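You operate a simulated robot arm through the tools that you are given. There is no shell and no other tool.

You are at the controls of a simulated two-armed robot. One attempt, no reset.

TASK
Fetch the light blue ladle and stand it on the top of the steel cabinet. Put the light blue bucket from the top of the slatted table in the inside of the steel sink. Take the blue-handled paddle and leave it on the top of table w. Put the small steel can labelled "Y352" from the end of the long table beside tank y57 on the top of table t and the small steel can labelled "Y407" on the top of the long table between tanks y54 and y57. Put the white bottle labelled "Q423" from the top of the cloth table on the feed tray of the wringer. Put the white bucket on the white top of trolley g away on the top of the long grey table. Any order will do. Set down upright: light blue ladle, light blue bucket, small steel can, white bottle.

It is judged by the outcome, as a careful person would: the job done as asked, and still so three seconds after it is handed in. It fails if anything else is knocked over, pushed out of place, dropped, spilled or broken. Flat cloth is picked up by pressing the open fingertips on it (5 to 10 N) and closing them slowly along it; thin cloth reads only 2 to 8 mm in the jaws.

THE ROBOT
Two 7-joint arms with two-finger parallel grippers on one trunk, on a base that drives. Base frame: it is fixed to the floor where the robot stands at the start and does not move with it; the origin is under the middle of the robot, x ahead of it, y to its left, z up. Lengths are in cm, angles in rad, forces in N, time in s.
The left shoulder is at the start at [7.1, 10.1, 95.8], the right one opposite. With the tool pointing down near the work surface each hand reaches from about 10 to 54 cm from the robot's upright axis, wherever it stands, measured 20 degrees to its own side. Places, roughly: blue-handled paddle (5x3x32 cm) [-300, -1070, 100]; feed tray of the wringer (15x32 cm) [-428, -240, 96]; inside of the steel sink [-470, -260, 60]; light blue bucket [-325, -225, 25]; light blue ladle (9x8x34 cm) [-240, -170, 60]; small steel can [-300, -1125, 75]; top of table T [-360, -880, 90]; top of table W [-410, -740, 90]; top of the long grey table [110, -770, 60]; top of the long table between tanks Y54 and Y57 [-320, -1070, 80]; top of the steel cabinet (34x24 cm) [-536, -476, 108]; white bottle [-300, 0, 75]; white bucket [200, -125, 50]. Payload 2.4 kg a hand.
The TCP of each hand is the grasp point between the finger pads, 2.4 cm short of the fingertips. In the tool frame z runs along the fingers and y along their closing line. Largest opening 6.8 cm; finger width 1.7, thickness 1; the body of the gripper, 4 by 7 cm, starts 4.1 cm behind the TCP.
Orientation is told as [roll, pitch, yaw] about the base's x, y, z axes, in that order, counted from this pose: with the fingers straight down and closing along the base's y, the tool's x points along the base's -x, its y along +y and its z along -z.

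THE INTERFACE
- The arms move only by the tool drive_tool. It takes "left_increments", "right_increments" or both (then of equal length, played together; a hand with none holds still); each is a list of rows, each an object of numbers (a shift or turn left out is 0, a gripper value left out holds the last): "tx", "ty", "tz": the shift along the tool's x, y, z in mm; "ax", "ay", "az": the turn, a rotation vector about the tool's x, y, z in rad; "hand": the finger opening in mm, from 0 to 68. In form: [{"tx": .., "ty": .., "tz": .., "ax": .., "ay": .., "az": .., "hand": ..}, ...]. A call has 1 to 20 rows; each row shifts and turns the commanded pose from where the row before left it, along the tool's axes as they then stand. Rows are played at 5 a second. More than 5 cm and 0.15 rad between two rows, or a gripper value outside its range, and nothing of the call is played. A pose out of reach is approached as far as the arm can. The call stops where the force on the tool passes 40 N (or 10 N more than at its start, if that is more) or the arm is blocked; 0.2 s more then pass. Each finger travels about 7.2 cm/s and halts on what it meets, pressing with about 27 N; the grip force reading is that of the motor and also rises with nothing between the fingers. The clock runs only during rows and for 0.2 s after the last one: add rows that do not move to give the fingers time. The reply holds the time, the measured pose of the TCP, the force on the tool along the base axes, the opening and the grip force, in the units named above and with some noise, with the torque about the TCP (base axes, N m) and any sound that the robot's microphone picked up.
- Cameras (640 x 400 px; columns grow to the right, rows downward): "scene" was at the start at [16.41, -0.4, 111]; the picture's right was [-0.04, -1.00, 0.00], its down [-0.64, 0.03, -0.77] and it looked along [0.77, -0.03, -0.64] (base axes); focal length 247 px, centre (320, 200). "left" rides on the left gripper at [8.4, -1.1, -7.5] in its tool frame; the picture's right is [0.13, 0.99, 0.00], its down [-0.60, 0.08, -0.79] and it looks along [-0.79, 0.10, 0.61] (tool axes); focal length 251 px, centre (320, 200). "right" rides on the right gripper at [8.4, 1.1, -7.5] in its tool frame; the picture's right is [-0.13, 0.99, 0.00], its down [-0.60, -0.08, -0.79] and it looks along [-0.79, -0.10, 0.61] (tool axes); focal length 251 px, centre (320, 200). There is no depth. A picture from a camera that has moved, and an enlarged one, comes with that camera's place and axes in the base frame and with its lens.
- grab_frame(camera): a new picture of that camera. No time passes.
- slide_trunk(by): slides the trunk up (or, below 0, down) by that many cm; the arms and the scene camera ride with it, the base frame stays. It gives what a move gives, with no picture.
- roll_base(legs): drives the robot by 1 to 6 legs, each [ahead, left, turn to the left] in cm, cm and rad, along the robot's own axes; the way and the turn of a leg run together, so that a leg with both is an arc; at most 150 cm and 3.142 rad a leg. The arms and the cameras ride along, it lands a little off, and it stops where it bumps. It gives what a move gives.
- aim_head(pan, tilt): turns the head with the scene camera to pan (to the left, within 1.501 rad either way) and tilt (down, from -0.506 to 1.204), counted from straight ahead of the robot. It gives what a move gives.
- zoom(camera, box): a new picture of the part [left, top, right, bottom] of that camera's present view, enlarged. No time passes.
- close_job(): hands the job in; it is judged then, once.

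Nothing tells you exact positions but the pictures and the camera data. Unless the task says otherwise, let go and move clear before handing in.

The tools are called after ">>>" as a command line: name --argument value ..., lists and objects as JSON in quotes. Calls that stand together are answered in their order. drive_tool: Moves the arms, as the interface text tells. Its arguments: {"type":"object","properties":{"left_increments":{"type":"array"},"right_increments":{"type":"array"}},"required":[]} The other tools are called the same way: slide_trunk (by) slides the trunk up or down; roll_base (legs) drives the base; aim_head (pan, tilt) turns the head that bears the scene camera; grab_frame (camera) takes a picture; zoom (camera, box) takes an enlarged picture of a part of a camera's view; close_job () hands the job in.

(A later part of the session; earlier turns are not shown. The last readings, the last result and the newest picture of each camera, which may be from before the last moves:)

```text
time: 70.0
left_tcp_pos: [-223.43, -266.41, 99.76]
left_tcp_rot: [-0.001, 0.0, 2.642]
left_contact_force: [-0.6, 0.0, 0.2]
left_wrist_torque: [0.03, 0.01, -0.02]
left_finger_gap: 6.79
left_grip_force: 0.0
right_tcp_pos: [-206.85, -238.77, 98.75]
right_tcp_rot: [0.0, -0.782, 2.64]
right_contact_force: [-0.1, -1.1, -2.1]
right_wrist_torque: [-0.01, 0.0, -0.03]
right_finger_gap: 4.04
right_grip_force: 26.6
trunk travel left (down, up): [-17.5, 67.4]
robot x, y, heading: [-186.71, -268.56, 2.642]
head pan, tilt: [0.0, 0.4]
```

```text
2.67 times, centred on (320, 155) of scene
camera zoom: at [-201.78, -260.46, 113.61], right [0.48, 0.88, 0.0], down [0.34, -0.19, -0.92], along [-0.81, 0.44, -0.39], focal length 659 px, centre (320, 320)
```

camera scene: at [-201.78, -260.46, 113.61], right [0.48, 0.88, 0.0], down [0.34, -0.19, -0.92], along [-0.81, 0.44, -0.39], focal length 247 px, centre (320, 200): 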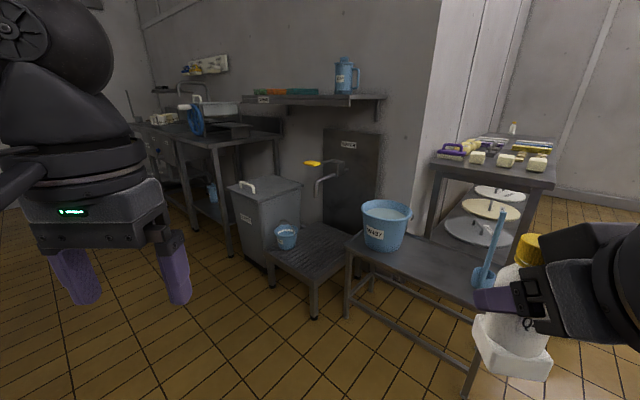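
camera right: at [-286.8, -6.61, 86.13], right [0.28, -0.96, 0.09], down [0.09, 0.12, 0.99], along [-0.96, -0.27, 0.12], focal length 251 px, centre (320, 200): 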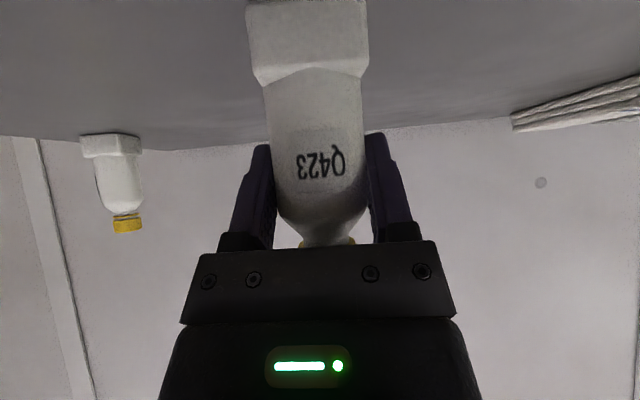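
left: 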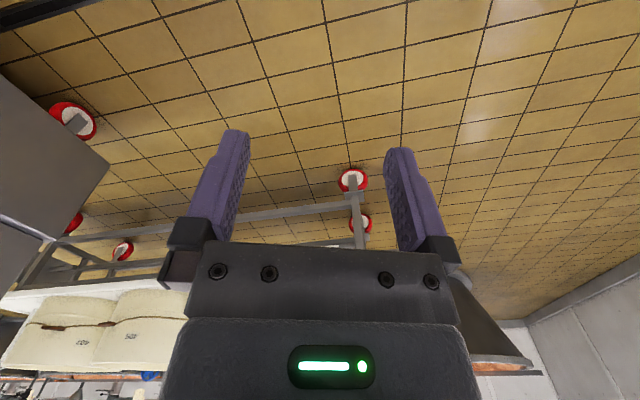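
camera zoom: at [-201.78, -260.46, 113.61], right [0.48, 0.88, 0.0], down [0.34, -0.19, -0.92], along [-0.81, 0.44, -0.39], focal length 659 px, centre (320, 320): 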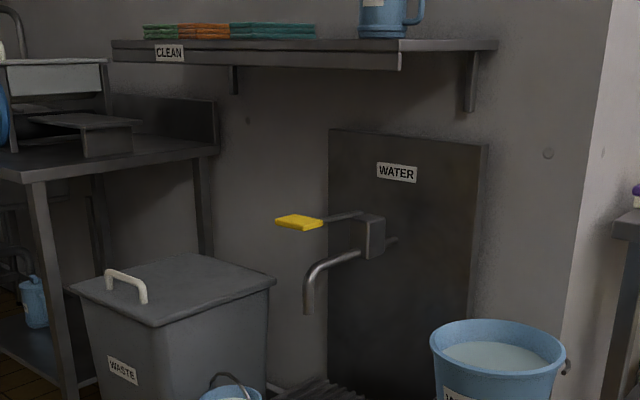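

A small light blue bucket stands on a low slatted table under the water tap; that is the target. The wringer is on the table to its left, so I'll zoom on both.

>>> zoom --camera "scene" --box '[240, 200, 360, 275]'

>>> zoom --camera "scene" --box '[120, 50, 280, 150]'

```text
5.33 times, centred on (300, 238) of scene
camera zoom: at [-201.78, -260.46, 113.61], right [0.48, 0.88, 0.0], down [0.34, -0.19, -0.92], along [-0.81, 0.44, -0.39], focal length 1318 px, centre (427, 0)
```

zoom: 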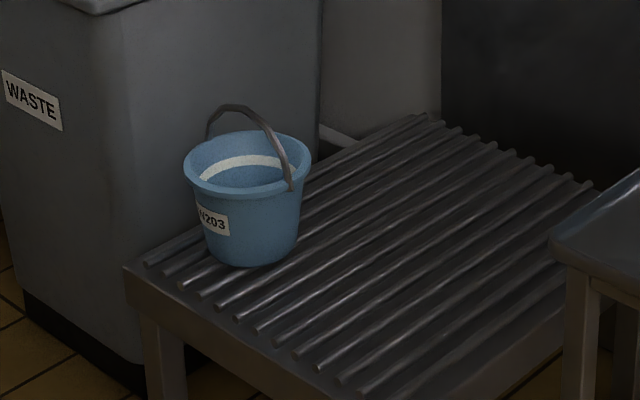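

```text
4.00 times, centred on (200, 100) of scene
camera zoom: at [-201.78, -260.46, 113.61], right [0.48, 0.88, 0.0], down [0.34, -0.19, -0.92], along [-0.81, 0.44, -0.39], focal length 989 px, centre (800, 600)
```

zoom: 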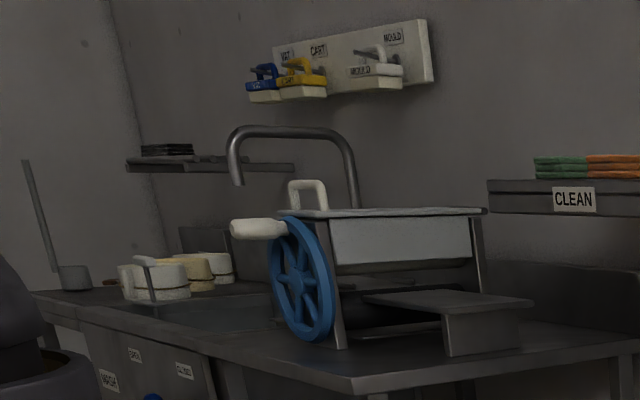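

The feed tray is the low platform on the wringer's right, and the sink is just left of the wringer. I'll turn square to that wall and slide along to face the wringer table.

>>> roll_base --legs '[[0, 0, -0.692], [10, 107.5, 0], [15, 107.5, 0]]'

>>> aim_head --pan 0 --tilt 0.4

>>> grab_frame --camera "scene"

>>> aim_head --pan -0.5 --tilt 0.5

>>> grab_frame --camera "scene"

```text
time: 82.6
left_tcp_pos: [-422.77, -298.34, 99.72]
left_tcp_rot: [0.0, 0.001, 1.929]
left_contact_force: [1.1, 0.1, -0.8]
left_wrist_torque: [0.01, -0.02, 0.03]
left_finger_gap: 6.79
left_grip_force: 0.0
right_tcp_pos: [-392.24, -288.23, 98.94]
right_tcp_rot: [0.0, -0.782, 1.929]
right_contact_force: [0.2, -0.1, -1.2]
right_wrist_torque: [-0.03, -0.02, -0.04]
right_finger_gap: 4.01
right_grip_force: 26.1
trunk travel left (down, up): [-17.5, 67.4]
robot x, y, heading: [-396.23, -323.74, 1.935]
head pan, tilt: [0.0, 0.4]
```

```text
time: 83.2
left_tcp_pos: [-422.75, -298.37, 99.84]
left_tcp_rot: [-0.001, 0.001, 1.93]
left_contact_force: [1.0, -0.6, -0.4]
left_wrist_torque: [-0.02, 0.0, 0.01]
left_finger_gap: 6.81
left_grip_force: 0.1
right_tcp_pos: [-392.25, -288.36, 98.79]
right_tcp_rot: [-0.001, -0.78, 1.927]
right_contact_force: [0.1, -0.7, -1.6]
right_wrist_torque: [0.0, -0.03, -0.03]
right_finger_gap: 4.01
right_grip_force: 27.0
trunk travel left (down, up): [-17.5, 67.4]
robot x, y, heading: [-396.35, -323.84, 1.928]
head pan, tilt: [0.0, 0.4]
```

```text
taken
camera scene: at [-402.5, -308.04, 113.61], right [0.94, 0.35, 0.0], down [0.14, -0.36, -0.92], along [-0.32, 0.86, -0.39], focal length 247 px, centre (320, 200)
```

scene: 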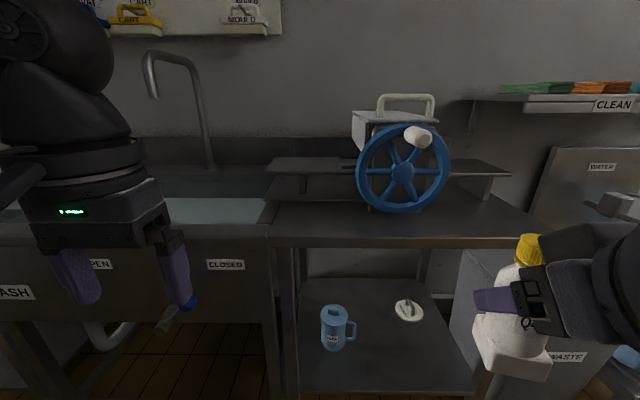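

```text
time: 84.2
left_tcp_pos: [-422.79, -298.37, 99.9]
left_tcp_rot: [0.002, 0.0, 1.927]
left_contact_force: [0.3, -0.3, 0.7]
left_wrist_torque: [-0.01, 0.03, -0.02]
left_finger_gap: 6.82
left_grip_force: 0.1
right_tcp_pos: [-392.13, -288.42, 98.87]
right_tcp_rot: [-0.001, -0.781, 1.929]
right_contact_force: [0.0, 0.0, -1.8]
right_wrist_torque: [0.02, -0.03, 0.02]
right_finger_gap: 3.98
right_grip_force: 27.1
trunk travel left (down, up): [-17.5, 67.4]
robot x, y, heading: [-396.73, -324.09, 1.933]
head pan, tilt: [-0.499, 0.499]
```

```text
taken
camera scene: at [-397.98, -307.71, 112.7], right [0.99, -0.14, 0.0], down [-0.07, -0.47, -0.88], along [0.12, 0.87, -0.48], focal length 247 px, centre (320, 200)
```

scene: 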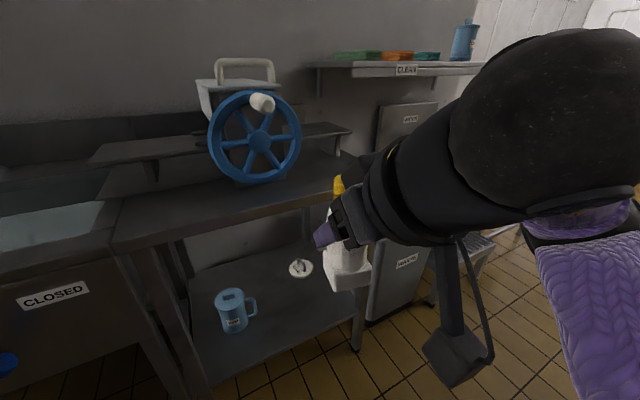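

The wringer has a tray on each side, and the given location matches the left (sink-side) one. I'll zoom in for labels.

>>> aim_head --pan 0.1 --tilt 0.35

>>> zoom --camera "scene" --box '[260, 80, 560, 267]'

>>> zoom --camera "scene" --box '[100, 120, 400, 307]'

```text
time: 85.2
left_tcp_pos: [-422.85, -298.32, 99.85]
left_tcp_rot: [0.0, 0.001, 1.929]
left_contact_force: [-1.0, -0.8, 0.3]
left_wrist_torque: [0.0, -0.01, -0.01]
left_finger_gap: 6.76
left_grip_force: 0.0
right_tcp_pos: [-392.17, -288.32, 98.73]
right_tcp_rot: [-0.001, -0.782, 1.929]
right_contact_force: [0.6, -1.3, -2.6]
right_wrist_torque: [0.02, 0.04, -0.05]
right_finger_gap: 4.02
right_grip_force: 27.0
trunk travel left (down, up): [-17.5, 67.4]
robot x, y, heading: [-396.48, -324.28, 1.928]
head pan, tilt: [0.099, 0.351]
```

```text
2.13 times, centred on (410, 174) of scene
camera zoom: at [-403.36, -308.36, 114.06], right [0.9, 0.44, 0.0], down [0.15, -0.31, -0.94], along [-0.41, 0.84, -0.34], focal length 527 px, centre (128, 256)
```

zoom: 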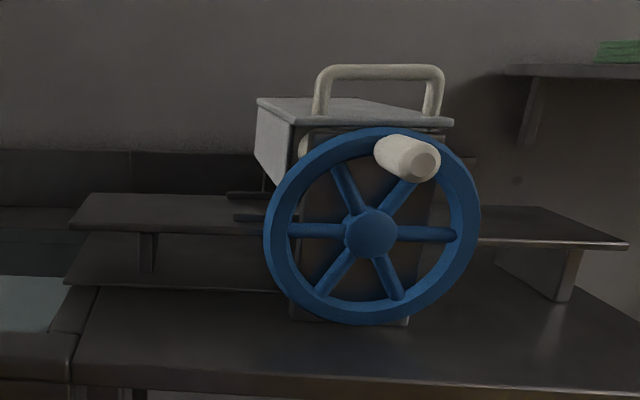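

```text
2.13 times, centred on (250, 214) of scene
camera zoom: at [-403.36, -308.36, 114.06], right [0.9, 0.44, 0.0], down [0.15, -0.31, -0.94], along [-0.41, 0.84, -0.34], focal length 527 px, centre (469, 171)
```

zoom: 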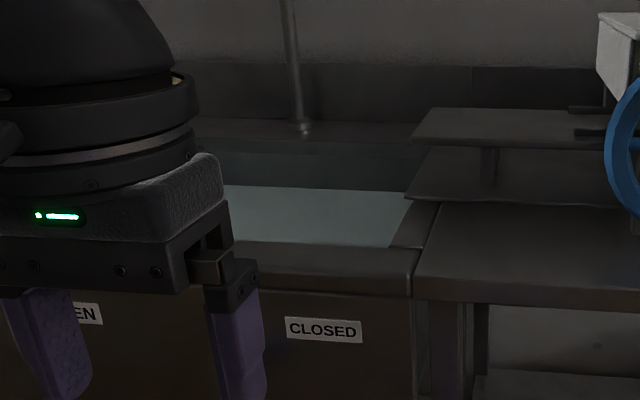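

The left tray matches by position and size (about 15 cm deep, its left end near [-439, -249]), so that is the feed tray. I'll raise the bottle and drive in so the right hand lines up with the tray's left part.

>>> drive_tool --right_increments '[{"tx": -28, "tz": -28}, {"tx": -28, "tz": -28}, {"tx": -28, "tz": -28}, {}]'

>>> roll_base --legs '[[0, 0, 0.02], [20, 41, 0]]'

>>> aim_head --pan -0.2 --tilt 0.5

>>> grab_frame --camera "scene"

>>> grab_frame --camera "right"

```text
time: 86.2
left_tcp_pos: [-422.73, -298.37, 99.78]
left_tcp_rot: [-0.001, 0.0, 1.93]
left_contact_force: [-0.2, 0.1, -0.2]
left_wrist_torque: [0.01, 0.01, -0.02]
left_finger_gap: 6.78
left_grip_force: 0.1
right_tcp_pos: [-392.19, -288.38, 110.75]
right_tcp_rot: [0.001, -0.78, 1.928]
right_contact_force: [0.3, 0.6, -1.6]
right_wrist_torque: [-0.01, 0.0, 0.04]
right_finger_gap: 4.0
right_grip_force: 27.0
trunk travel left (down, up): [-17.5, 67.4]
robot x, y, heading: [-396.03, -324.45, 1.929]
head pan, tilt: [0.099, 0.351]
```

```text
time: 89.2
left_tcp_pos: [-468.64, -295.69, 99.77]
left_tcp_rot: [0.002, 0.0, 1.951]
left_contact_force: [0.0, 0.2, -0.7]
left_wrist_torque: [-0.02, -0.01, -0.03]
left_finger_gap: 6.83
left_grip_force: 0.1
right_tcp_pos: [-438.29, -284.79, 110.79]
right_tcp_rot: [0.0, -0.782, 1.952]
right_contact_force: [-0.3, 0.9, -2.0]
right_wrist_torque: [0.02, 0.01, 0.02]
right_finger_gap: 4.01
right_grip_force: 26.9
trunk travel left (down, up): [-17.5, 67.4]
robot x, y, heading: [-442.14, -320.85, 1.956]
head pan, tilt: [0.099, 0.351]
```

```text
time: 90.0
left_tcp_pos: [-468.61, -295.69, 99.84]
left_tcp_rot: [0.0, -0.001, 1.951]
left_contact_force: [0.1, 0.5, 0.6]
left_wrist_torque: [-0.01, 0.01, -0.02]
left_finger_gap: 6.79
left_grip_force: 0.1
right_tcp_pos: [-438.32, -284.79, 110.69]
right_tcp_rot: [0.0, -0.783, 1.95]
right_contact_force: [0.1, -0.1, -1.4]
right_wrist_torque: [0.0, -0.01, 0.0]
right_finger_gap: 3.95
right_grip_force: 27.2
trunk travel left (down, up): [-17.5, 67.4]
robot x, y, heading: [-441.5, -320.48, 1.951]
head pan, tilt: [-0.201, 0.499]
```

```text
taken
camera scene: at [-446.34, -304.47, 112.7], right [0.98, 0.18, 0.0], down [0.09, -0.47, -0.88], along [-0.16, 0.86, -0.48], focal length 247 px, centre (320, 200)
```

scene: 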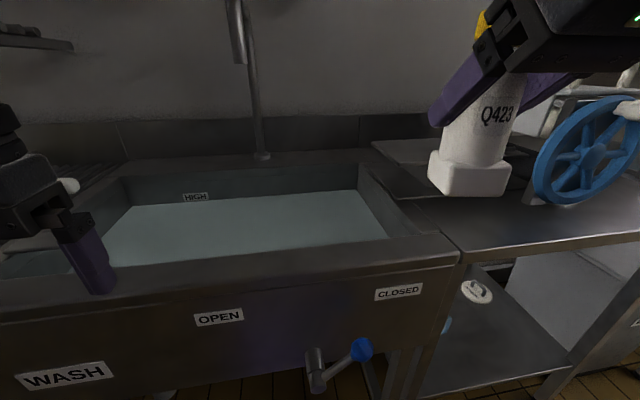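

```text
taken
camera right: at [-435.1, -295.56, 110.08], right [-0.95, -0.28, 0.09], down [0.12, -0.09, 0.99], along [-0.27, 0.95, 0.12], focal length 251 px, centre (320, 200)
```

right: 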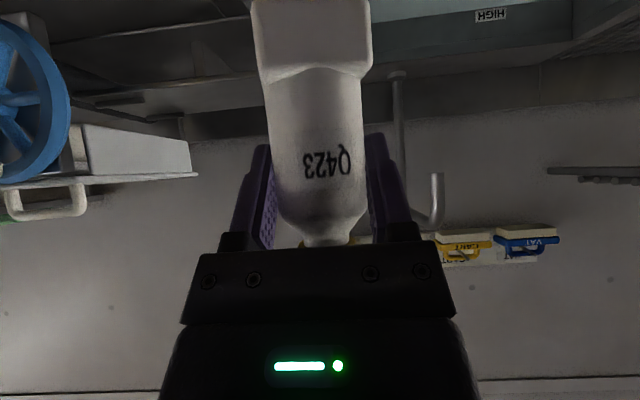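

The sink holds water at the HIGH mark, and the feed tray's left end is at about u=501 with its top near z≈95. I'll shift right and in so the bottle lines up over the tray's left half.

>>> roll_base --legs '[[0, -19, 0], [18.5, 0, 0]]'

>>> grab_frame --camera "scene"

>>> grab_frame --camera "right"

```text
time: 92.7
left_tcp_pos: [-458.32, -271.14, 99.83]
left_tcp_rot: [0.001, 0.001, 1.95]
left_contact_force: [0.7, 0.6, 0.6]
left_wrist_torque: [-0.01, 0.01, -0.01]
left_finger_gap: 6.82
left_grip_force: 0.1
right_tcp_pos: [-427.96, -260.36, 110.76]
right_tcp_rot: [0.0, -0.782, 1.949]
right_contact_force: [-1.1, 0.8, -1.2]
right_wrist_torque: [0.03, -0.02, -0.02]
right_finger_gap: 3.99
right_grip_force: 27.2
trunk travel left (down, up): [-17.5, 67.4]
robot x, y, heading: [-431.52, -296.54, 1.948]
head pan, tilt: [-0.201, 0.499]
```

```text
taken
camera scene: at [-436.04, -280.11, 112.7], right [0.98, 0.18, 0.0], down [0.08, -0.47, -0.88], along [-0.15, 0.86, -0.48], focal length 247 px, centre (320, 200)
```

scene: 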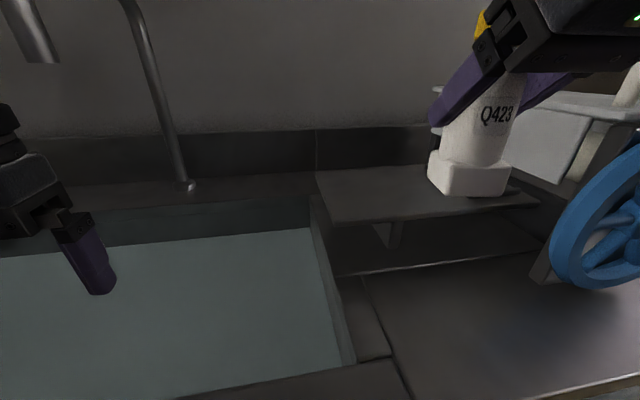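

```text
taken
camera right: at [-424.79, -271.24, 110.08], right [-0.96, -0.28, 0.09], down [0.12, -0.09, 0.99], along [-0.27, 0.96, 0.12], focal length 251 px, centre (320, 200)
```

right: 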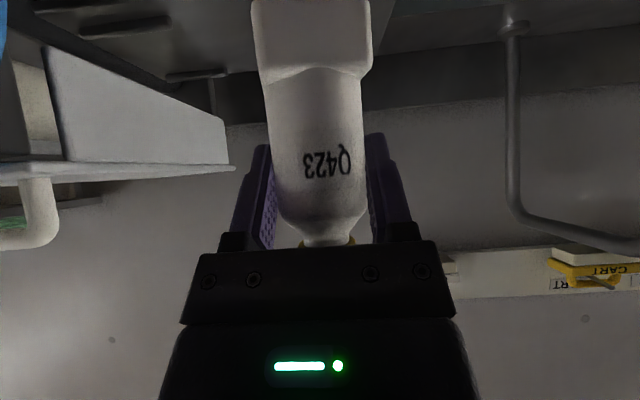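

The tray is clear, with its left end at u≈502 and v from −74 to −56. I'll move 2 cm left and about 17.7 cm forward at the current height, then check before lowering.

>>> drive_tool --right_increments '[{"ty": 20}, {"tx": -25, "tz": 25}, {"tx": -25, "tz": 25}, {"tx": -25, "tz": 25}, {"tx": -25, "tz": 25}, {"tx": -25, "tz": 25}, {}]'

>>> grab_frame --camera "scene"

>>> grab_frame --camera "left"

```text
time: 94.3
left_tcp_pos: [-458.3, -271.21, 99.86]
left_tcp_rot: [-0.001, 0.0, 1.949]
left_contact_force: [-0.4, -0.5, -0.1]
left_wrist_torque: [0.0, -0.02, 0.0]
left_finger_gap: 6.81
left_grip_force: 0.1
right_tcp_pos: [-436.5, -244.65, 110.52]
right_tcp_rot: [-0.001, -0.783, 1.95]
right_contact_force: [-1.1, -0.3, -1.0]
right_wrist_torque: [-0.01, 0.0, 0.03]
right_finger_gap: 3.96
right_grip_force: 26.9
trunk travel left (down, up): [-17.5, 67.4]
robot x, y, heading: [-431.32, -296.64, 1.949]
head pan, tilt: [-0.201, 0.499]
```

```text
taken
camera scene: at [-436.05, -280.1, 112.7], right [0.98, 0.18, 0.0], down [0.08, -0.47, -0.88], along [-0.15, 0.86, -0.48], focal length 247 px, centre (320, 200)
```

scene: 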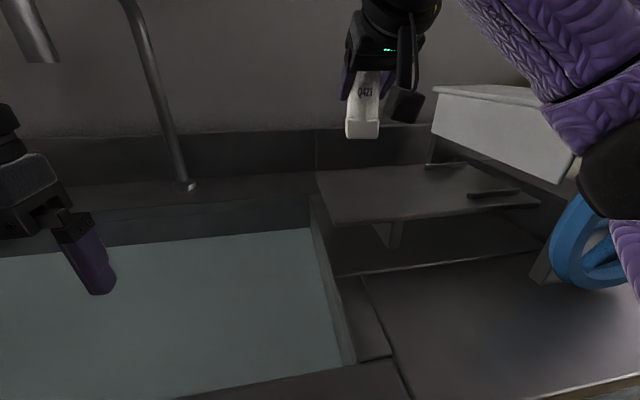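

```text
taken
camera left: at [-454.26, -278.58, 107.42], right [-0.87, -0.49, 0.0], down [-0.3, 0.53, 0.79], along [-0.39, 0.69, -0.61], focal length 251 px, centre (320, 200)
```

left: 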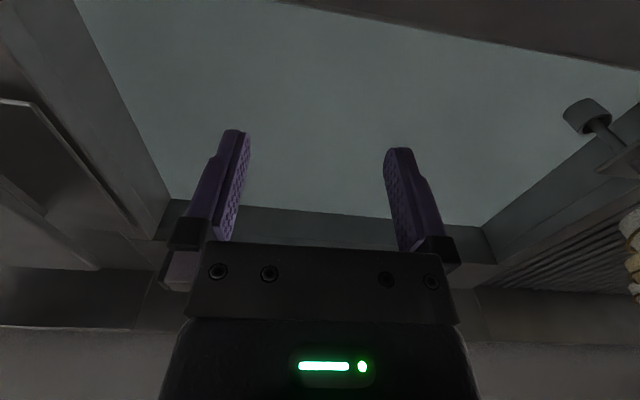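

The bottle is above the tray, but my right elbow looks close to the wheel. I'll look right to check that clearance before lowering.

>>> aim_head --pan -0.8 --tilt 0.6

>>> grab_frame --camera "scene"

>>> grab_frame --camera "right"

```text
time: 95.3
left_tcp_pos: [-458.25, -271.14, 99.89]
left_tcp_rot: [0.0, -0.001, 1.95]
left_contact_force: [-0.2, 0.1, -0.3]
left_wrist_torque: [-0.02, -0.02, -0.01]
left_finger_gap: 6.8
left_grip_force: 0.1
right_tcp_pos: [-436.33, -244.71, 110.59]
right_tcp_rot: [0.001, -0.782, 1.949]
right_contact_force: [-0.2, 0.9, -1.0]
right_wrist_torque: [0.02, -0.03, -0.01]
right_finger_gap: 3.98
right_grip_force: 26.1
trunk travel left (down, up): [-17.5, 67.4]
robot x, y, heading: [-431.68, -296.18, 1.948]
head pan, tilt: [-0.799, 0.6]
```

```text
taken
camera scene: at [-430.83, -280.99, 111.79], right [0.91, -0.41, 0.0], down [-0.23, -0.52, -0.82], along [0.34, 0.75, -0.57], focal length 247 px, centre (320, 200)
```

scene: 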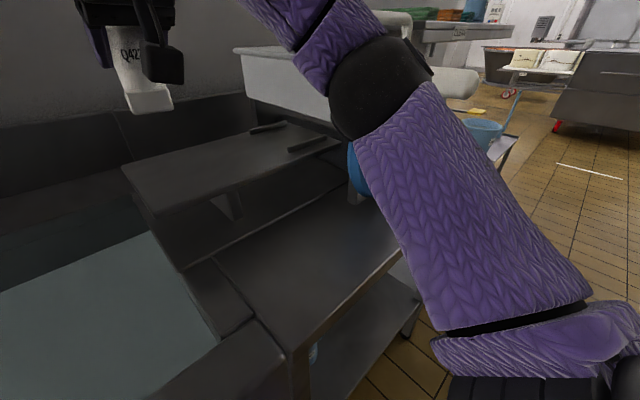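

```text
taken
camera right: at [-433.26, -255.54, 109.85], right [-0.96, -0.28, 0.09], down [0.12, -0.09, 0.99], along [-0.27, 0.96, 0.12], focal length 251 px, centre (320, 200)
```

right: 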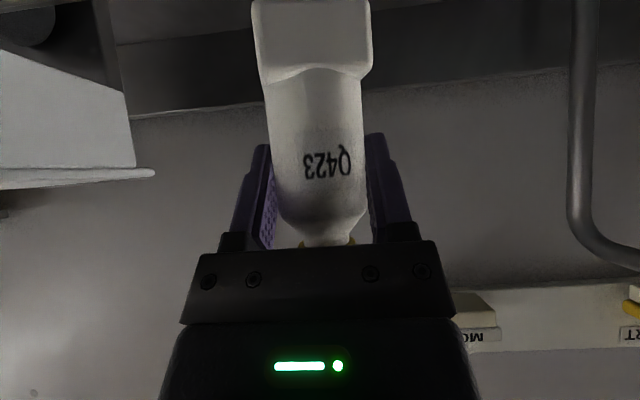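

The elbow clears the wheel rim by only about 2 cm, and lowering would close that gap. I'll raise the trunk 25 cm so the elbow stays above the wheel, then lower the hand.

>>> slide_trunk --by 25

>>> drive_tool --right_increments '[{"tx": 31.8, "tz": 31.8}, {"tx": 31.8, "tz": 31.8}, {"tx": 31.8, "tz": 31.8}, {"tx": 31.8, "tz": 31.8}, {"tx": 31.8, "tz": 31.8}, {"tx": 31.8, "tz": 31.8}, {}]'

>>> grab_frame --camera "scene"

>>> grab_frame --camera "right"

```text
time: 97.9
left_tcp_pos: [-458.37, -271.17, 124.73]
left_tcp_rot: [0.001, 0.001, 1.949]
left_contact_force: [1.0, 0.9, -0.1]
left_wrist_torque: [0.02, 0.02, 0.01]
left_finger_gap: 6.79
left_grip_force: 0.1
right_tcp_pos: [-436.31, -244.74, 135.71]
right_tcp_rot: [-0.001, -0.783, 1.948]
right_contact_force: [0.2, 0.0, -0.9]
right_wrist_torque: [0.04, 0.01, -0.01]
right_finger_gap: 4.0
right_grip_force: 26.6
trunk travel left (down, up): [-42.5, 42.4]
robot x, y, heading: [-431.46, -296.26, 1.951]
head pan, tilt: [-0.799, 0.6]
```

```text
time: 99.5
left_tcp_pos: [-458.39, -271.29, 124.81]
left_tcp_rot: [0.001, 0.0, 1.949]
left_contact_force: [0.1, 0.0, -0.4]
left_wrist_torque: [-0.02, 0.02, 0.02]
left_finger_gap: 6.79
left_grip_force: 0.0
right_tcp_pos: [-436.38, -244.76, 108.55]
right_tcp_rot: [-0.001, -0.781, 1.948]
right_contact_force: [0.1, -0.2, -1.3]
right_wrist_torque: [-0.03, -0.02, 0.01]
right_finger_gap: 3.98
right_grip_force: 26.8
trunk travel left (down, up): [-42.5, 42.4]
robot x, y, heading: [-431.01, -296.41, 1.947]
head pan, tilt: [-0.799, 0.6]
```

```text
taken
camera scene: at [-428.94, -285.74, 137.12], right [0.91, -0.41, 0.0], down [-0.23, -0.52, -0.82], along [0.34, 0.75, -0.57], focal length 247 px, centre (320, 200)
```

scene: 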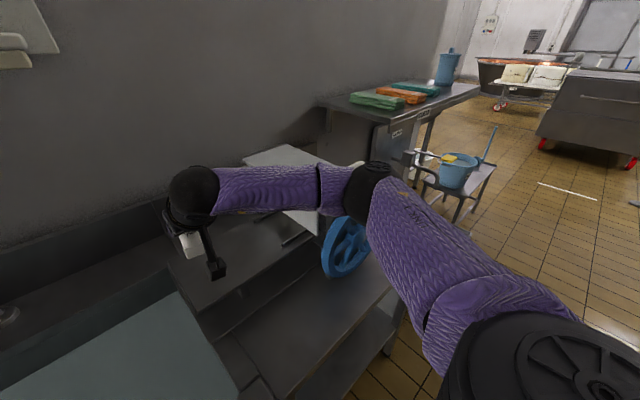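

```text
taken
camera right: at [-433.28, -255.61, 107.91], right [-0.96, -0.28, 0.09], down [0.12, -0.09, 0.99], along [-0.27, 0.96, 0.12], focal length 251 px, centre (320, 200)
```

right: 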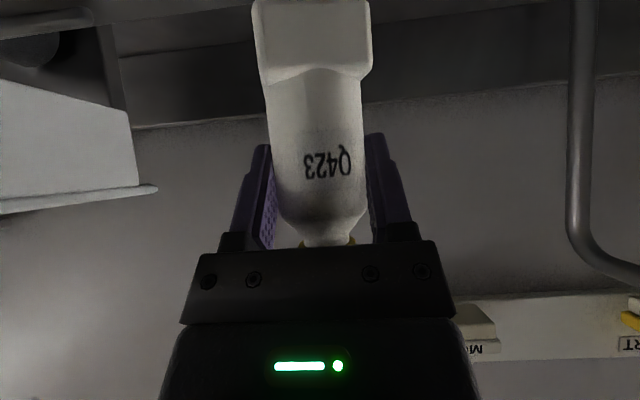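

The elbow is now well above the wheel. I'll lower another 5 cm and check against the tray.

>>> drive_tool --right_increments '[{"tx": 17.7, "tz": 17.7}, {"tx": 17.7, "tz": 17.7}, {}]'

>>> aim_head --pan -0.25 --tilt 0.75

>>> grab_frame --camera "scene"

>>> zoom --camera "scene" --box '[240, 60, 480, 210]'

```text
time: 100.3
left_tcp_pos: [-458.33, -271.09, 124.78]
left_tcp_rot: [0.0, -0.002, 1.948]
left_contact_force: [-0.2, 0.0, -1.2]
left_wrist_torque: [0.02, -0.01, -0.01]
left_finger_gap: 6.8
left_grip_force: 0.0
right_tcp_pos: [-436.43, -244.73, 103.63]
right_tcp_rot: [0.0, -0.783, 1.949]
right_contact_force: [1.1, 0.0, -1.1]
right_wrist_torque: [0.01, -0.03, 0.04]
right_finger_gap: 3.99
right_grip_force: 26.6
trunk travel left (down, up): [-42.5, 42.4]
robot x, y, heading: [-431.55, -295.96, 1.948]
head pan, tilt: [-0.799, 0.6]
```

```text
time: 101.3
left_tcp_pos: [-458.29, -271.15, 124.77]
left_tcp_rot: [-0.001, 0.0, 1.95]
left_contact_force: [0.5, -0.1, 0.1]
left_wrist_torque: [-0.01, 0.02, -0.02]
left_finger_gap: 6.81
left_grip_force: 0.0
right_tcp_pos: [-436.47, -244.68, 103.68]
right_tcp_rot: [0.001, -0.782, 1.948]
right_contact_force: [0.2, -0.9, -1.2]
right_wrist_torque: [0.01, 0.02, 0.02]
right_finger_gap: 4.0
right_grip_force: 27.0
trunk travel left (down, up): [-42.5, 42.4]
robot x, y, heading: [-431.44, -296.15, 1.948]
head pan, tilt: [-0.25, 0.75]
```

```text
taken
camera scene: at [-433.61, -285.58, 135.83], right [0.99, 0.13, 0.0], down [0.09, -0.68, -0.73], along [-0.09, 0.73, -0.68], focal length 247 px, centre (320, 200)
```

scene: 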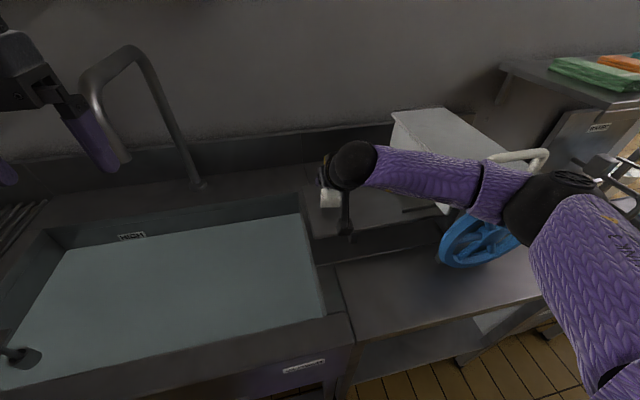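

```text
2.67 times, centred on (360, 135) of scene
camera zoom: at [-433.61, -285.58, 135.83], right [0.99, 0.13, 0.0], down [0.09, -0.68, -0.73], along [-0.09, 0.73, -0.68], focal length 659 px, centre (213, 373)
```

zoom: 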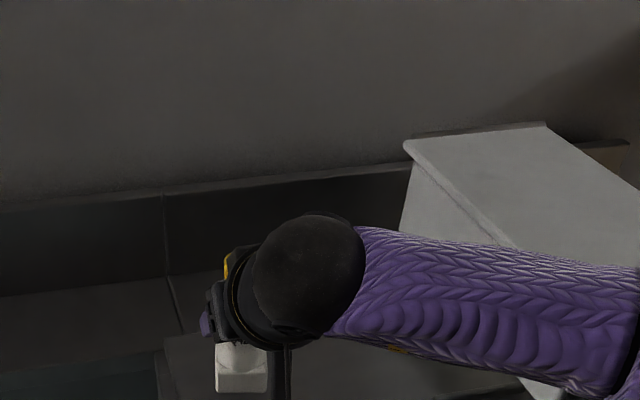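

The bottle base is well inside the tray edges. I'll lower in small steps until the tray takes its weight.

>>> drive_tool --right_increments '[{"tx": 2.8, "tz": 2.8}, {"tx": 1.4, "tz": 1.4}, {"tx": 1.4, "tz": 1.4}]'

>>> drive_tool --right_increments '[{"tx": 1.4, "tz": 1.4}, {"tx": 1.4, "tz": 1.4}]'

```text
time: 102.1
left_tcp_pos: [-458.34, -271.2, 124.7]
left_tcp_rot: [-0.001, 0.0, 1.95]
left_contact_force: [0.4, -0.9, -0.1]
left_wrist_torque: [-0.02, -0.01, -0.02]
left_finger_gap: 6.78
left_grip_force: 0.1
right_tcp_pos: [-436.42, -244.87, 102.93]
right_tcp_rot: [0.001, -0.782, 1.949]
right_contact_force: [0.8, -0.4, -1.4]
right_wrist_torque: [-0.04, 0.05, 0.0]
right_finger_gap: 3.99
right_grip_force: 26.9
trunk travel left (down, up): [-42.5, 42.4]
robot x, y, heading: [-431.91, -296.56, 1.95]
head pan, tilt: [-0.25, 0.75]
```

```text
time: 102.7
left_tcp_pos: [-458.34, -271.15, 124.88]
left_tcp_rot: [0.0, 0.0, 1.95]
left_contact_force: [0.1, -0.3, 0.2]
left_wrist_torque: [0.0, -0.02, 0.0]
left_finger_gap: 6.83
left_grip_force: 0.1
right_tcp_pos: [-436.21, -244.68, 102.5]
right_tcp_rot: [0.001, -0.782, 1.948]
right_contact_force: [-1.1, 0.1, -1.7]
right_wrist_torque: [0.01, -0.03, 0.0]
right_finger_gap: 3.98
right_grip_force: 27.5
trunk travel left (down, up): [-42.5, 42.4]
robot x, y, heading: [-431.53, -296.33, 1.947]
head pan, tilt: [-0.25, 0.75]
```

Still no contact at TCP z=102.5. I'll continue down in 2 mm steps.

>>> drive_tool --right_increments '[{"tx": 1.4, "tz": 1.4}, {"tx": 1.4, "tz": 1.4}]'

>>> drive_tool --right_increments '[{"tx": 1.4, "tz": 1.4}, {"tx": 1.4, "tz": 1.4}]'

>>> zoom --camera "scene" --box '[270, 140, 430, 240]'

```text
time: 103.3
left_tcp_pos: [-458.39, -271.19, 124.79]
left_tcp_rot: [0.001, 0.0, 1.949]
left_contact_force: [-0.2, 0.0, 0.1]
left_wrist_torque: [-0.03, 0.01, -0.01]
left_finger_gap: 6.78
left_grip_force: 0.0
right_tcp_pos: [-436.32, -244.82, 102.08]
right_tcp_rot: [0.001, -0.781, 1.948]
right_contact_force: [0.3, -0.3, -1.4]
right_wrist_torque: [-0.01, 0.01, -0.01]
right_finger_gap: 4.0
right_grip_force: 26.7
trunk travel left (down, up): [-42.5, 42.4]
robot x, y, heading: [-431.61, -296.39, 1.948]
head pan, tilt: [-0.25, 0.75]
```

```text
time: 103.9
left_tcp_pos: [-458.4, -271.07, 124.78]
left_tcp_rot: [0.002, -0.001, 1.95]
left_contact_force: [0.1, 0.2, 0.1]
left_wrist_torque: [0.03, 0.03, -0.01]
left_finger_gap: 6.82
left_grip_force: 0.0
right_tcp_pos: [-436.29, -244.87, 101.77]
right_tcp_rot: [0.001, -0.782, 1.948]
right_contact_force: [0.3, 1.2, -1.3]
right_wrist_torque: [-0.03, -0.02, -0.02]
right_finger_gap: 4.0
right_grip_force: 27.0
trunk travel left (down, up): [-42.5, 42.4]
robot x, y, heading: [-431.21, -296.3, 1.948]
head pan, tilt: [-0.25, 0.75]
```

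```text
4.00 times, centred on (350, 190) of scene
camera zoom: at [-433.62, -285.58, 135.83], right [0.99, 0.13, 0.0], down [0.09, -0.68, -0.73], along [-0.09, 0.73, -0.68], focal length 989 px, centre (200, 240)
```

zoom: 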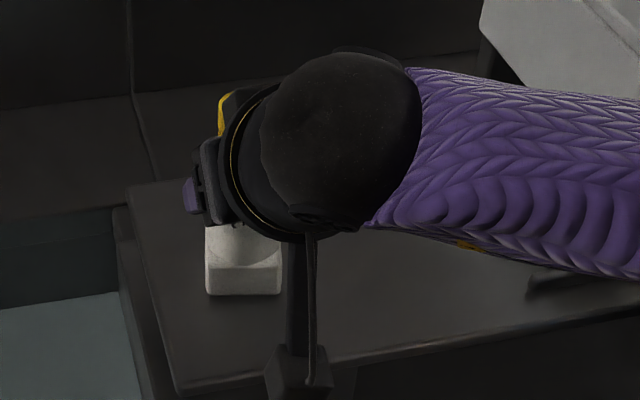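

The bottle base looks just above the tray surface. I'll continue down in fine steps.

>>> drive_tool --right_increments '[{"tx": 1.4, "tz": 1.4}, {"tx": 1.4, "tz": 1.4}]'

>>> drive_tool --right_increments '[{"tx": 1.4, "tz": 1.4}, {"tx": 1.4, "tz": 1.4}]'

```text
time: 104.5
left_tcp_pos: [-458.33, -271.36, 124.89]
left_tcp_rot: [0.001, -0.002, 1.947]
left_contact_force: [-0.4, 0.0, -0.1]
left_wrist_torque: [0.01, 0.02, 0.03]
left_finger_gap: 6.79
left_grip_force: 0.0
right_tcp_pos: [-436.19, -244.81, 101.6]
right_tcp_rot: [0.002, -0.791, 1.948]
right_contact_force: [1.6, 0.1, 21.9]
right_wrist_torque: [0.49, 0.12, -0.07]
right_finger_gap: 3.99
right_grip_force: 27.2
trunk travel left (down, up): [-42.5, 42.4]
robot x, y, heading: [-431.28, -296.37, 1.948]
head pan, tilt: [-0.25, 0.75]
```

```text
time: 105.1
left_tcp_pos: [-458.25, -271.41, 124.99]
left_tcp_rot: [0.0, -0.002, 1.951]
left_contact_force: [-0.3, -0.3, -0.5]
left_wrist_torque: [0.03, 0.0, 0.03]
left_finger_gap: 6.81
left_grip_force: 0.1
right_tcp_pos: [-436.24, -245.17, 101.3]
right_tcp_rot: [0.002, -0.791, 1.947]
right_contact_force: [4.2, -1.1, 36.6]
right_wrist_torque: [0.8, -0.04, -0.03]
right_finger_gap: 4.03
right_grip_force: 26.9
trunk travel left (down, up): [-42.5, 42.4]
robot x, y, heading: [-431.19, -296.48, 1.947]
head pan, tilt: [-0.25, 0.75]
```

Contact is made (22 to 37 N). I'll ease up 4 mm to shed the load, open the fingers, and retreat along the tool axis.

>>> drive_tool --right_increments '[{"tx": -2.6, "tz": -2.6}, {}, {"hand": 50}, {"hand": 68}, {}]'

>>> grab_frame --camera "right"

```text
time: 106.3
left_tcp_pos: [-458.32, -271.32, 124.87]
left_tcp_rot: [0.001, -0.002, 1.951]
left_contact_force: [-0.9, -0.2, -0.5]
left_wrist_torque: [-0.03, -0.01, 0.01]
left_finger_gap: 6.79
left_grip_force: 0.0
right_tcp_pos: [-436.27, -245.01, 101.28]
right_tcp_rot: [0.0, -0.781, 1.949]
right_contact_force: [1.1, -1.6, 6.8]
right_wrist_torque: [0.1, 0.09, 0.02]
right_finger_gap: 6.8
right_grip_force: 0.1
trunk travel left (down, up): [-42.5, 42.4]
robot x, y, heading: [-431.84, -296.93, 1.947]
head pan, tilt: [-0.25, 0.75]
```

```text
taken
camera right: at [-433.12, -255.79, 100.6], right [-0.96, -0.28, 0.09], down [0.12, -0.09, 0.99], along [-0.27, 0.96, 0.12], focal length 251 px, centre (320, 200)
```

right: 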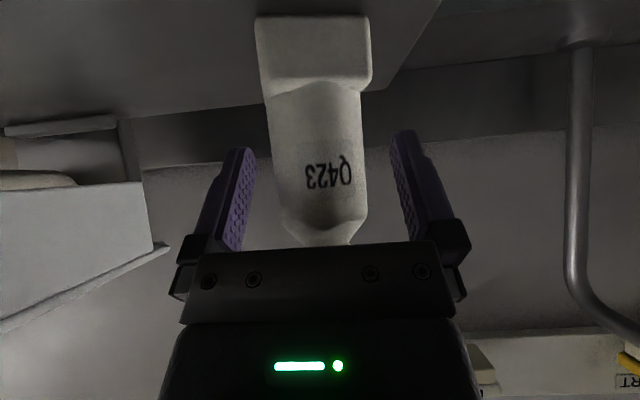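

The bottle stands free between the open fingers. I'll rise 1 cm off the cap and back out diagonally.

>>> drive_tool --right_increments '[{"tx": -7, "tz": -7}, {"tz": -40}, {"tz": -40}, {"tz": -40}, {"tz": -30}, {}]'

>>> grab_frame --camera "scene"

>>> grab_frame --camera "right"

```text
time: 107.7
left_tcp_pos: [-458.3, -271.14, 124.87]
left_tcp_rot: [0.001, 0.0, 1.949]
left_contact_force: [0.3, 0.0, 0.4]
left_wrist_torque: [0.0, -0.03, 0.0]
left_finger_gap: 6.79
left_grip_force: 0.0
right_tcp_pos: [-432.34, -254.63, 112.97]
right_tcp_rot: [0.002, -0.782, 1.947]
right_contact_force: [-0.4, -0.6, -0.2]
right_wrist_torque: [-0.01, -0.02, 0.02]
right_finger_gap: 6.81
right_grip_force: 0.0
trunk travel left (down, up): [-42.5, 42.4]
robot x, y, heading: [-431.51, -296.32, 1.949]
head pan, tilt: [-0.25, 0.75]
```

```text
taken
camera scene: at [-433.62, -285.59, 135.83], right [0.99, 0.13, 0.0], down [0.09, -0.68, -0.73], along [-0.09, 0.73, -0.68], focal length 247 px, centre (320, 200)
```

scene: 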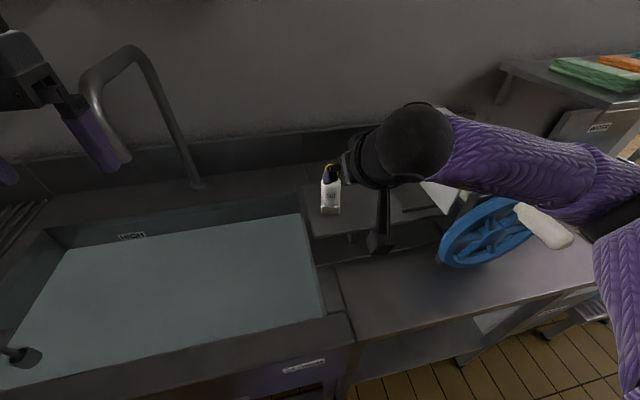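

```text
taken
camera right: at [-429.13, -265.49, 112.27], right [-0.96, -0.28, 0.09], down [0.12, -0.09, 0.99], along [-0.27, 0.96, 0.12], focal length 251 px, centre (320, 200)
```

right: 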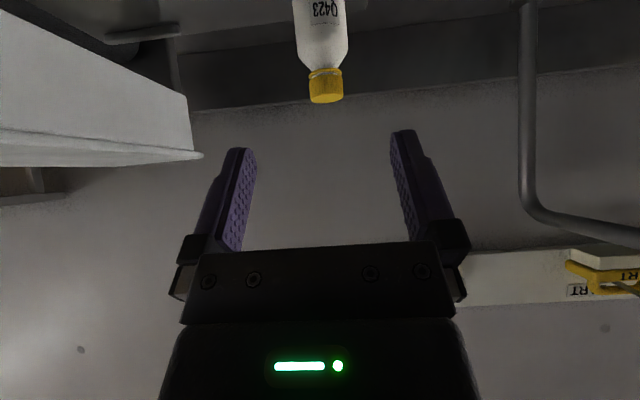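

The bottle stands upright on the feed tray. I'll raise the trunk 10 cm to clear the wheel handle, then back away.

>>> slide_trunk --by 12

>>> roll_base --legs '[[-45, 0, 0]]'

>>> aim_head --pan -0.3 --tilt 0.6

>>> grab_frame --camera "scene"

```text
time: 109.2
left_tcp_pos: [-458.4, -271.2, 136.69]
left_tcp_rot: [0.001, 0.001, 1.95]
left_contact_force: [-0.3, -0.3, -0.6]
left_wrist_torque: [0.02, 0.0, 0.01]
left_finger_gap: 6.82
left_grip_force: 0.0
right_tcp_pos: [-432.37, -254.59, 124.93]
right_tcp_rot: [0.001, -0.782, 1.947]
right_contact_force: [0.6, 0.9, 0.0]
right_wrist_torque: [-0.01, 0.02, 0.03]
right_finger_gap: 6.79
right_grip_force: 0.1
trunk travel left (down, up): [-54.5, 30.4]
robot x, y, heading: [-431.6, -296.58, 1.946]
head pan, tilt: [-0.25, 0.75]
```

```text
time: 111.9
left_tcp_pos: [-441.9, -312.97, 136.74]
left_tcp_rot: [0.001, 0.001, 1.956]
left_contact_force: [0.1, 1.1, -0.6]
left_wrist_torque: [-0.01, 0.01, -0.06]
left_finger_gap: 6.82
left_grip_force: 0.1
right_tcp_pos: [-416.14, -296.24, 124.87]
right_tcp_rot: [0.0, -0.784, 1.955]
right_contact_force: [0.3, 0.5, 0.9]
right_wrist_torque: [0.03, -0.02, 0.04]
right_finger_gap: 6.77
right_grip_force: 0.1
trunk travel left (down, up): [-54.5, 30.4]
robot x, y, heading: [-414.67, -338.0, 1.954]
head pan, tilt: [-0.25, 0.75]
```

```text
time: 112.6
left_tcp_pos: [-441.89, -312.75, 136.86]
left_tcp_rot: [0.001, -0.001, 1.957]
left_contact_force: [0.1, -0.1, -0.9]
left_wrist_torque: [-0.01, 0.0, 0.01]
left_finger_gap: 6.79
left_grip_force: 0.1
right_tcp_pos: [-416.03, -296.16, 125.02]
right_tcp_rot: [0.0, -0.782, 1.955]
right_contact_force: [0.4, -0.4, -0.5]
right_wrist_torque: [-0.05, 0.01, 0.0]
right_finger_gap: 6.81
right_grip_force: 0.0
trunk travel left (down, up): [-54.5, 30.4]
robot x, y, heading: [-414.76, -338.14, 1.962]
head pan, tilt: [-0.3, 0.6]
```

```text
taken
camera scene: at [-416.29, -327.53, 149.17], right [1.0, 0.08, 0.0], down [0.05, -0.56, -0.82], along [-0.07, 0.82, -0.57], focal length 247 px, centre (320, 200)
```

scene: 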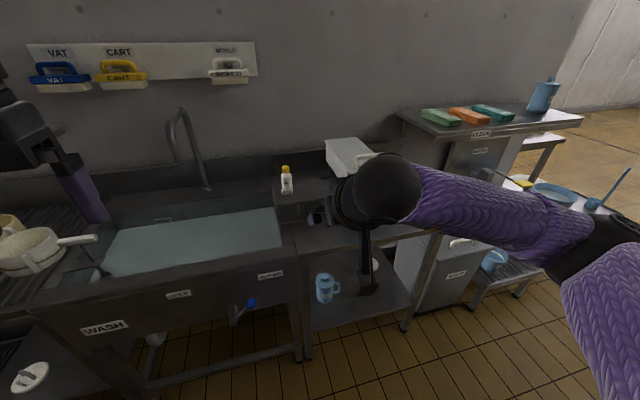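

The bottle is done. Before fetching bucket N203, I'll zoom on the sink and the bin/slatted-table area to measure them.

>>> aim_head --pan 0.15 --tilt 0.6

>>> grab_frame --camera "scene"

>>> aim_head --pan -0.85 --tilt 0.6

>>> grab_frame --camera "scene"

```text
time: 113.5
left_tcp_pos: [-441.99, -312.91, 136.7]
left_tcp_rot: [0.0, 0.0, 1.957]
left_contact_force: [-0.5, 0.5, -0.2]
left_wrist_torque: [-0.01, 0.02, -0.06]
left_finger_gap: 6.79
left_grip_force: 0.0
right_tcp_pos: [-416.03, -296.12, 124.89]
right_tcp_rot: [0.002, -0.783, 1.953]
right_contact_force: [-0.3, 0.0, 0.1]
right_wrist_torque: [0.0, -0.03, 0.01]
right_finger_gap: 6.77
right_grip_force: 0.0
trunk travel left (down, up): [-54.5, 30.4]
robot x, y, heading: [-414.67, -337.56, 1.956]
head pan, tilt: [0.15, 0.6]
```

```text
taken
camera scene: at [-420.04, -328.72, 149.17], right [0.86, 0.51, 0.0], down [0.29, -0.49, -0.82], along [-0.42, 0.71, -0.57], focal length 247 px, centre (320, 200)
```

scene: 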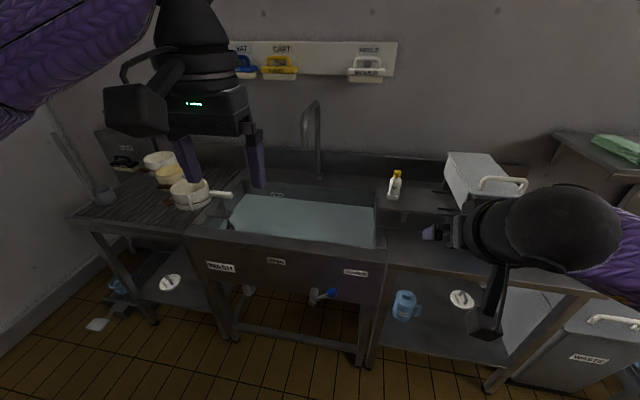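

```text
time: 114.7
left_tcp_pos: [-441.9, -312.7, 136.88]
left_tcp_rot: [0.0, 0.001, 1.957]
left_contact_force: [-1.0, 0.0, -1.2]
left_wrist_torque: [0.03, 0.02, -0.01]
left_finger_gap: 6.79
left_grip_force: 0.1
right_tcp_pos: [-416.15, -296.06, 124.98]
right_tcp_rot: [0.001, -0.78, 1.955]
right_contact_force: [0.4, 0.3, -0.5]
right_wrist_torque: [0.0, -0.03, 0.02]
right_finger_gap: 6.79
right_grip_force: 0.2
trunk travel left (down, up): [-54.5, 30.4]
robot x, y, heading: [-414.59, -338.07, 1.955]
head pan, tilt: [-0.85, 0.6]
```

```text
taken
camera scene: at [-411.58, -328.43, 149.17], right [0.89, -0.45, 0.0], down [-0.25, -0.51, -0.82], along [0.37, 0.74, -0.57], focal length 247 px, centre (320, 200)
```

scene: 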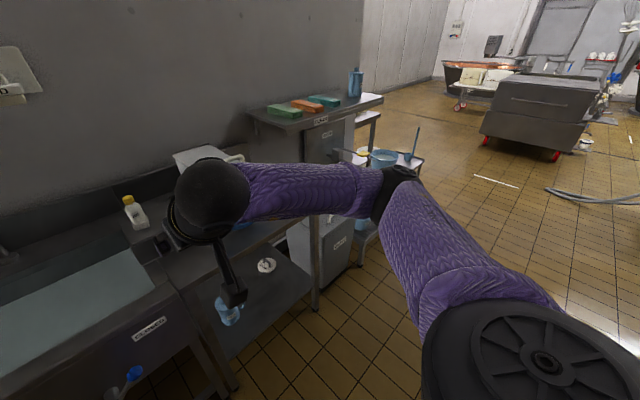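

The sink interior spans about u 500–572 and v −83 to −44, with the spout over its centre. I'll square the right tool to straight down, turn it 90° so it closes across the bail, and drive over to the slatted table.

>>> drive_tool --right_increments '[{"ay": 0.13}, {"ay": 0.13}, {"ay": 0.13}, {"ay": 0.13}, {"ay": 0.13}, {"ay": 0.132}, {"az": -0.143}, {"az": -0.143}, {"az": -0.143}, {"az": -0.143}, {"az": -0.143}, {"az": -0.143}, {"az": -0.143}, {"az": -0.143}, {"az": -0.143}, {"az": -0.143}, {"az": -0.141}, {}]'

>>> roll_base --legs '[[8, -110, 0]]'

>>> aim_head --pan -0.1 --tilt 0.8

>>> grab_frame --camera "scene"

>>> grab_frame --camera "right"

```text
time: 118.5
left_tcp_pos: [-442.06, -312.88, 136.77]
left_tcp_rot: [-0.001, -0.001, 1.957]
left_contact_force: [-0.7, 0.0, -0.2]
left_wrist_torque: [0.0, -0.01, -0.01]
left_finger_gap: 6.8
left_grip_force: 0.0
right_tcp_pos: [-418.35, -304.42, 123.84]
right_tcp_rot: [0.013, -0.026, 3.075]
right_contact_force: [0.3, -0.2, 0.3]
right_wrist_torque: [-0.02, -0.01, 0.05]
right_finger_gap: 6.82
right_grip_force: 0.1
right hand out of reach, approached as far as the arm can: row 12, 13, 14, 15, 16, 17
trunk travel left (down, up): [-54.5, 30.4]
robot x, y, heading: [-415.01, -337.91, 1.959]
head pan, tilt: [-0.85, 0.6]
```

```text
time: 124.2
left_tcp_pos: [-342.56, -264.25, 136.75]
left_tcp_rot: [0.001, 0.0, 1.954]
left_contact_force: [0.2, 0.1, 0.9]
left_wrist_torque: [0.01, -0.02, 0.0]
left_finger_gap: 6.79
left_grip_force: 0.0
right_tcp_pos: [-318.94, -255.98, 123.64]
right_tcp_rot: [0.014, -0.029, 3.074]
right_contact_force: [0.1, 0.2, 0.0]
right_wrist_torque: [-0.02, 0.01, 0.0]
right_finger_gap: 6.8
right_grip_force: 0.1
trunk travel left (down, up): [-54.5, 30.4]
robot x, y, heading: [-315.63, -289.36, 1.951]
head pan, tilt: [-0.85, 0.6]
```

```text
time: 125.3
left_tcp_pos: [-342.52, -264.27, 136.89]
left_tcp_rot: [0.0, 0.001, 1.955]
left_contact_force: [0.1, 0.2, -0.6]
left_wrist_torque: [0.0, 0.0, -0.01]
left_finger_gap: 6.81
left_grip_force: 0.1
right_tcp_pos: [-318.82, -255.89, 123.55]
right_tcp_rot: [0.014, -0.028, 3.074]
right_contact_force: [0.2, -0.7, -0.7]
right_wrist_torque: [-0.02, 0.01, 0.0]
right_finger_gap: 6.79
right_grip_force: 0.0
trunk travel left (down, up): [-54.5, 30.4]
robot x, y, heading: [-315.48, -289.27, 1.955]
head pan, tilt: [-0.099, 0.799]
```

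```text
taken
camera scene: at [-318.49, -280.02, 147.48], right [0.96, 0.28, 0.0], down [0.2, -0.69, -0.7], along [-0.19, 0.67, -0.72], focal length 247 px, centre (320, 200)
```

scene: 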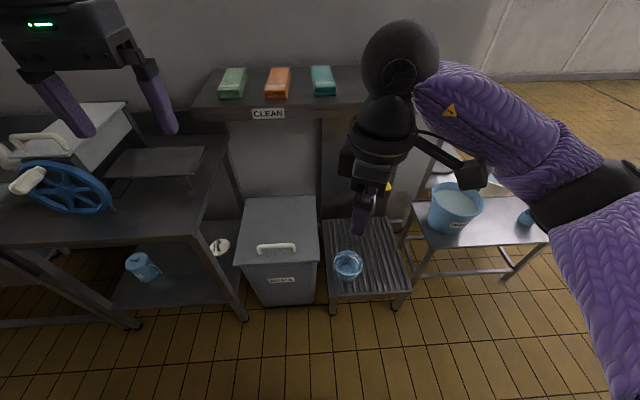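

```text
taken
camera right: at [-310.33, -257.48, 130.91], right [-0.2, -0.98, 0.02], down [-0.57, 0.13, 0.81], along [-0.79, 0.15, -0.59], focal length 251 px, centre (320, 200)
```

right: 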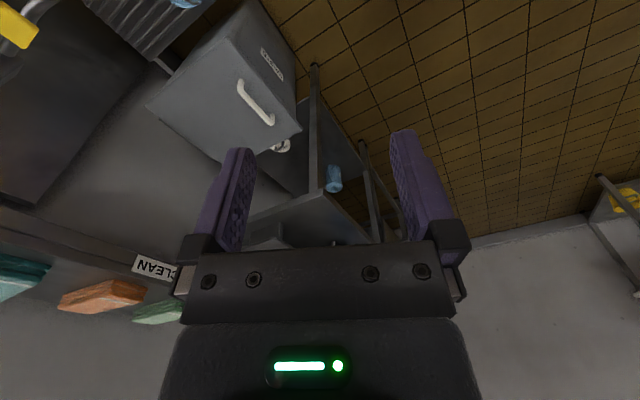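

The tool turned only about 64° before its limit, so I'll make up the rest by turning the base. I'll zoom on the bucket to see its bail.

>>> zoom --camera "scene" --box '[300, 220, 420, 295]'

```text
5.33 times, centred on (360, 258) of scene
camera zoom: at [-318.49, -280.02, 147.48], right [0.96, 0.28, 0.0], down [0.2, -0.69, -0.7], along [-0.19, 0.67, -0.72], focal length 1318 px, centre (107, -107)
```

zoom: 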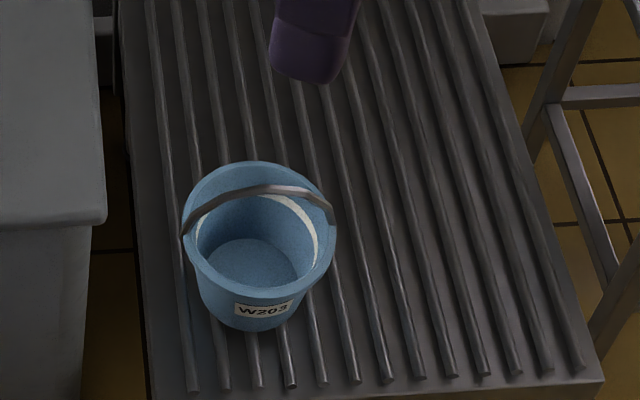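

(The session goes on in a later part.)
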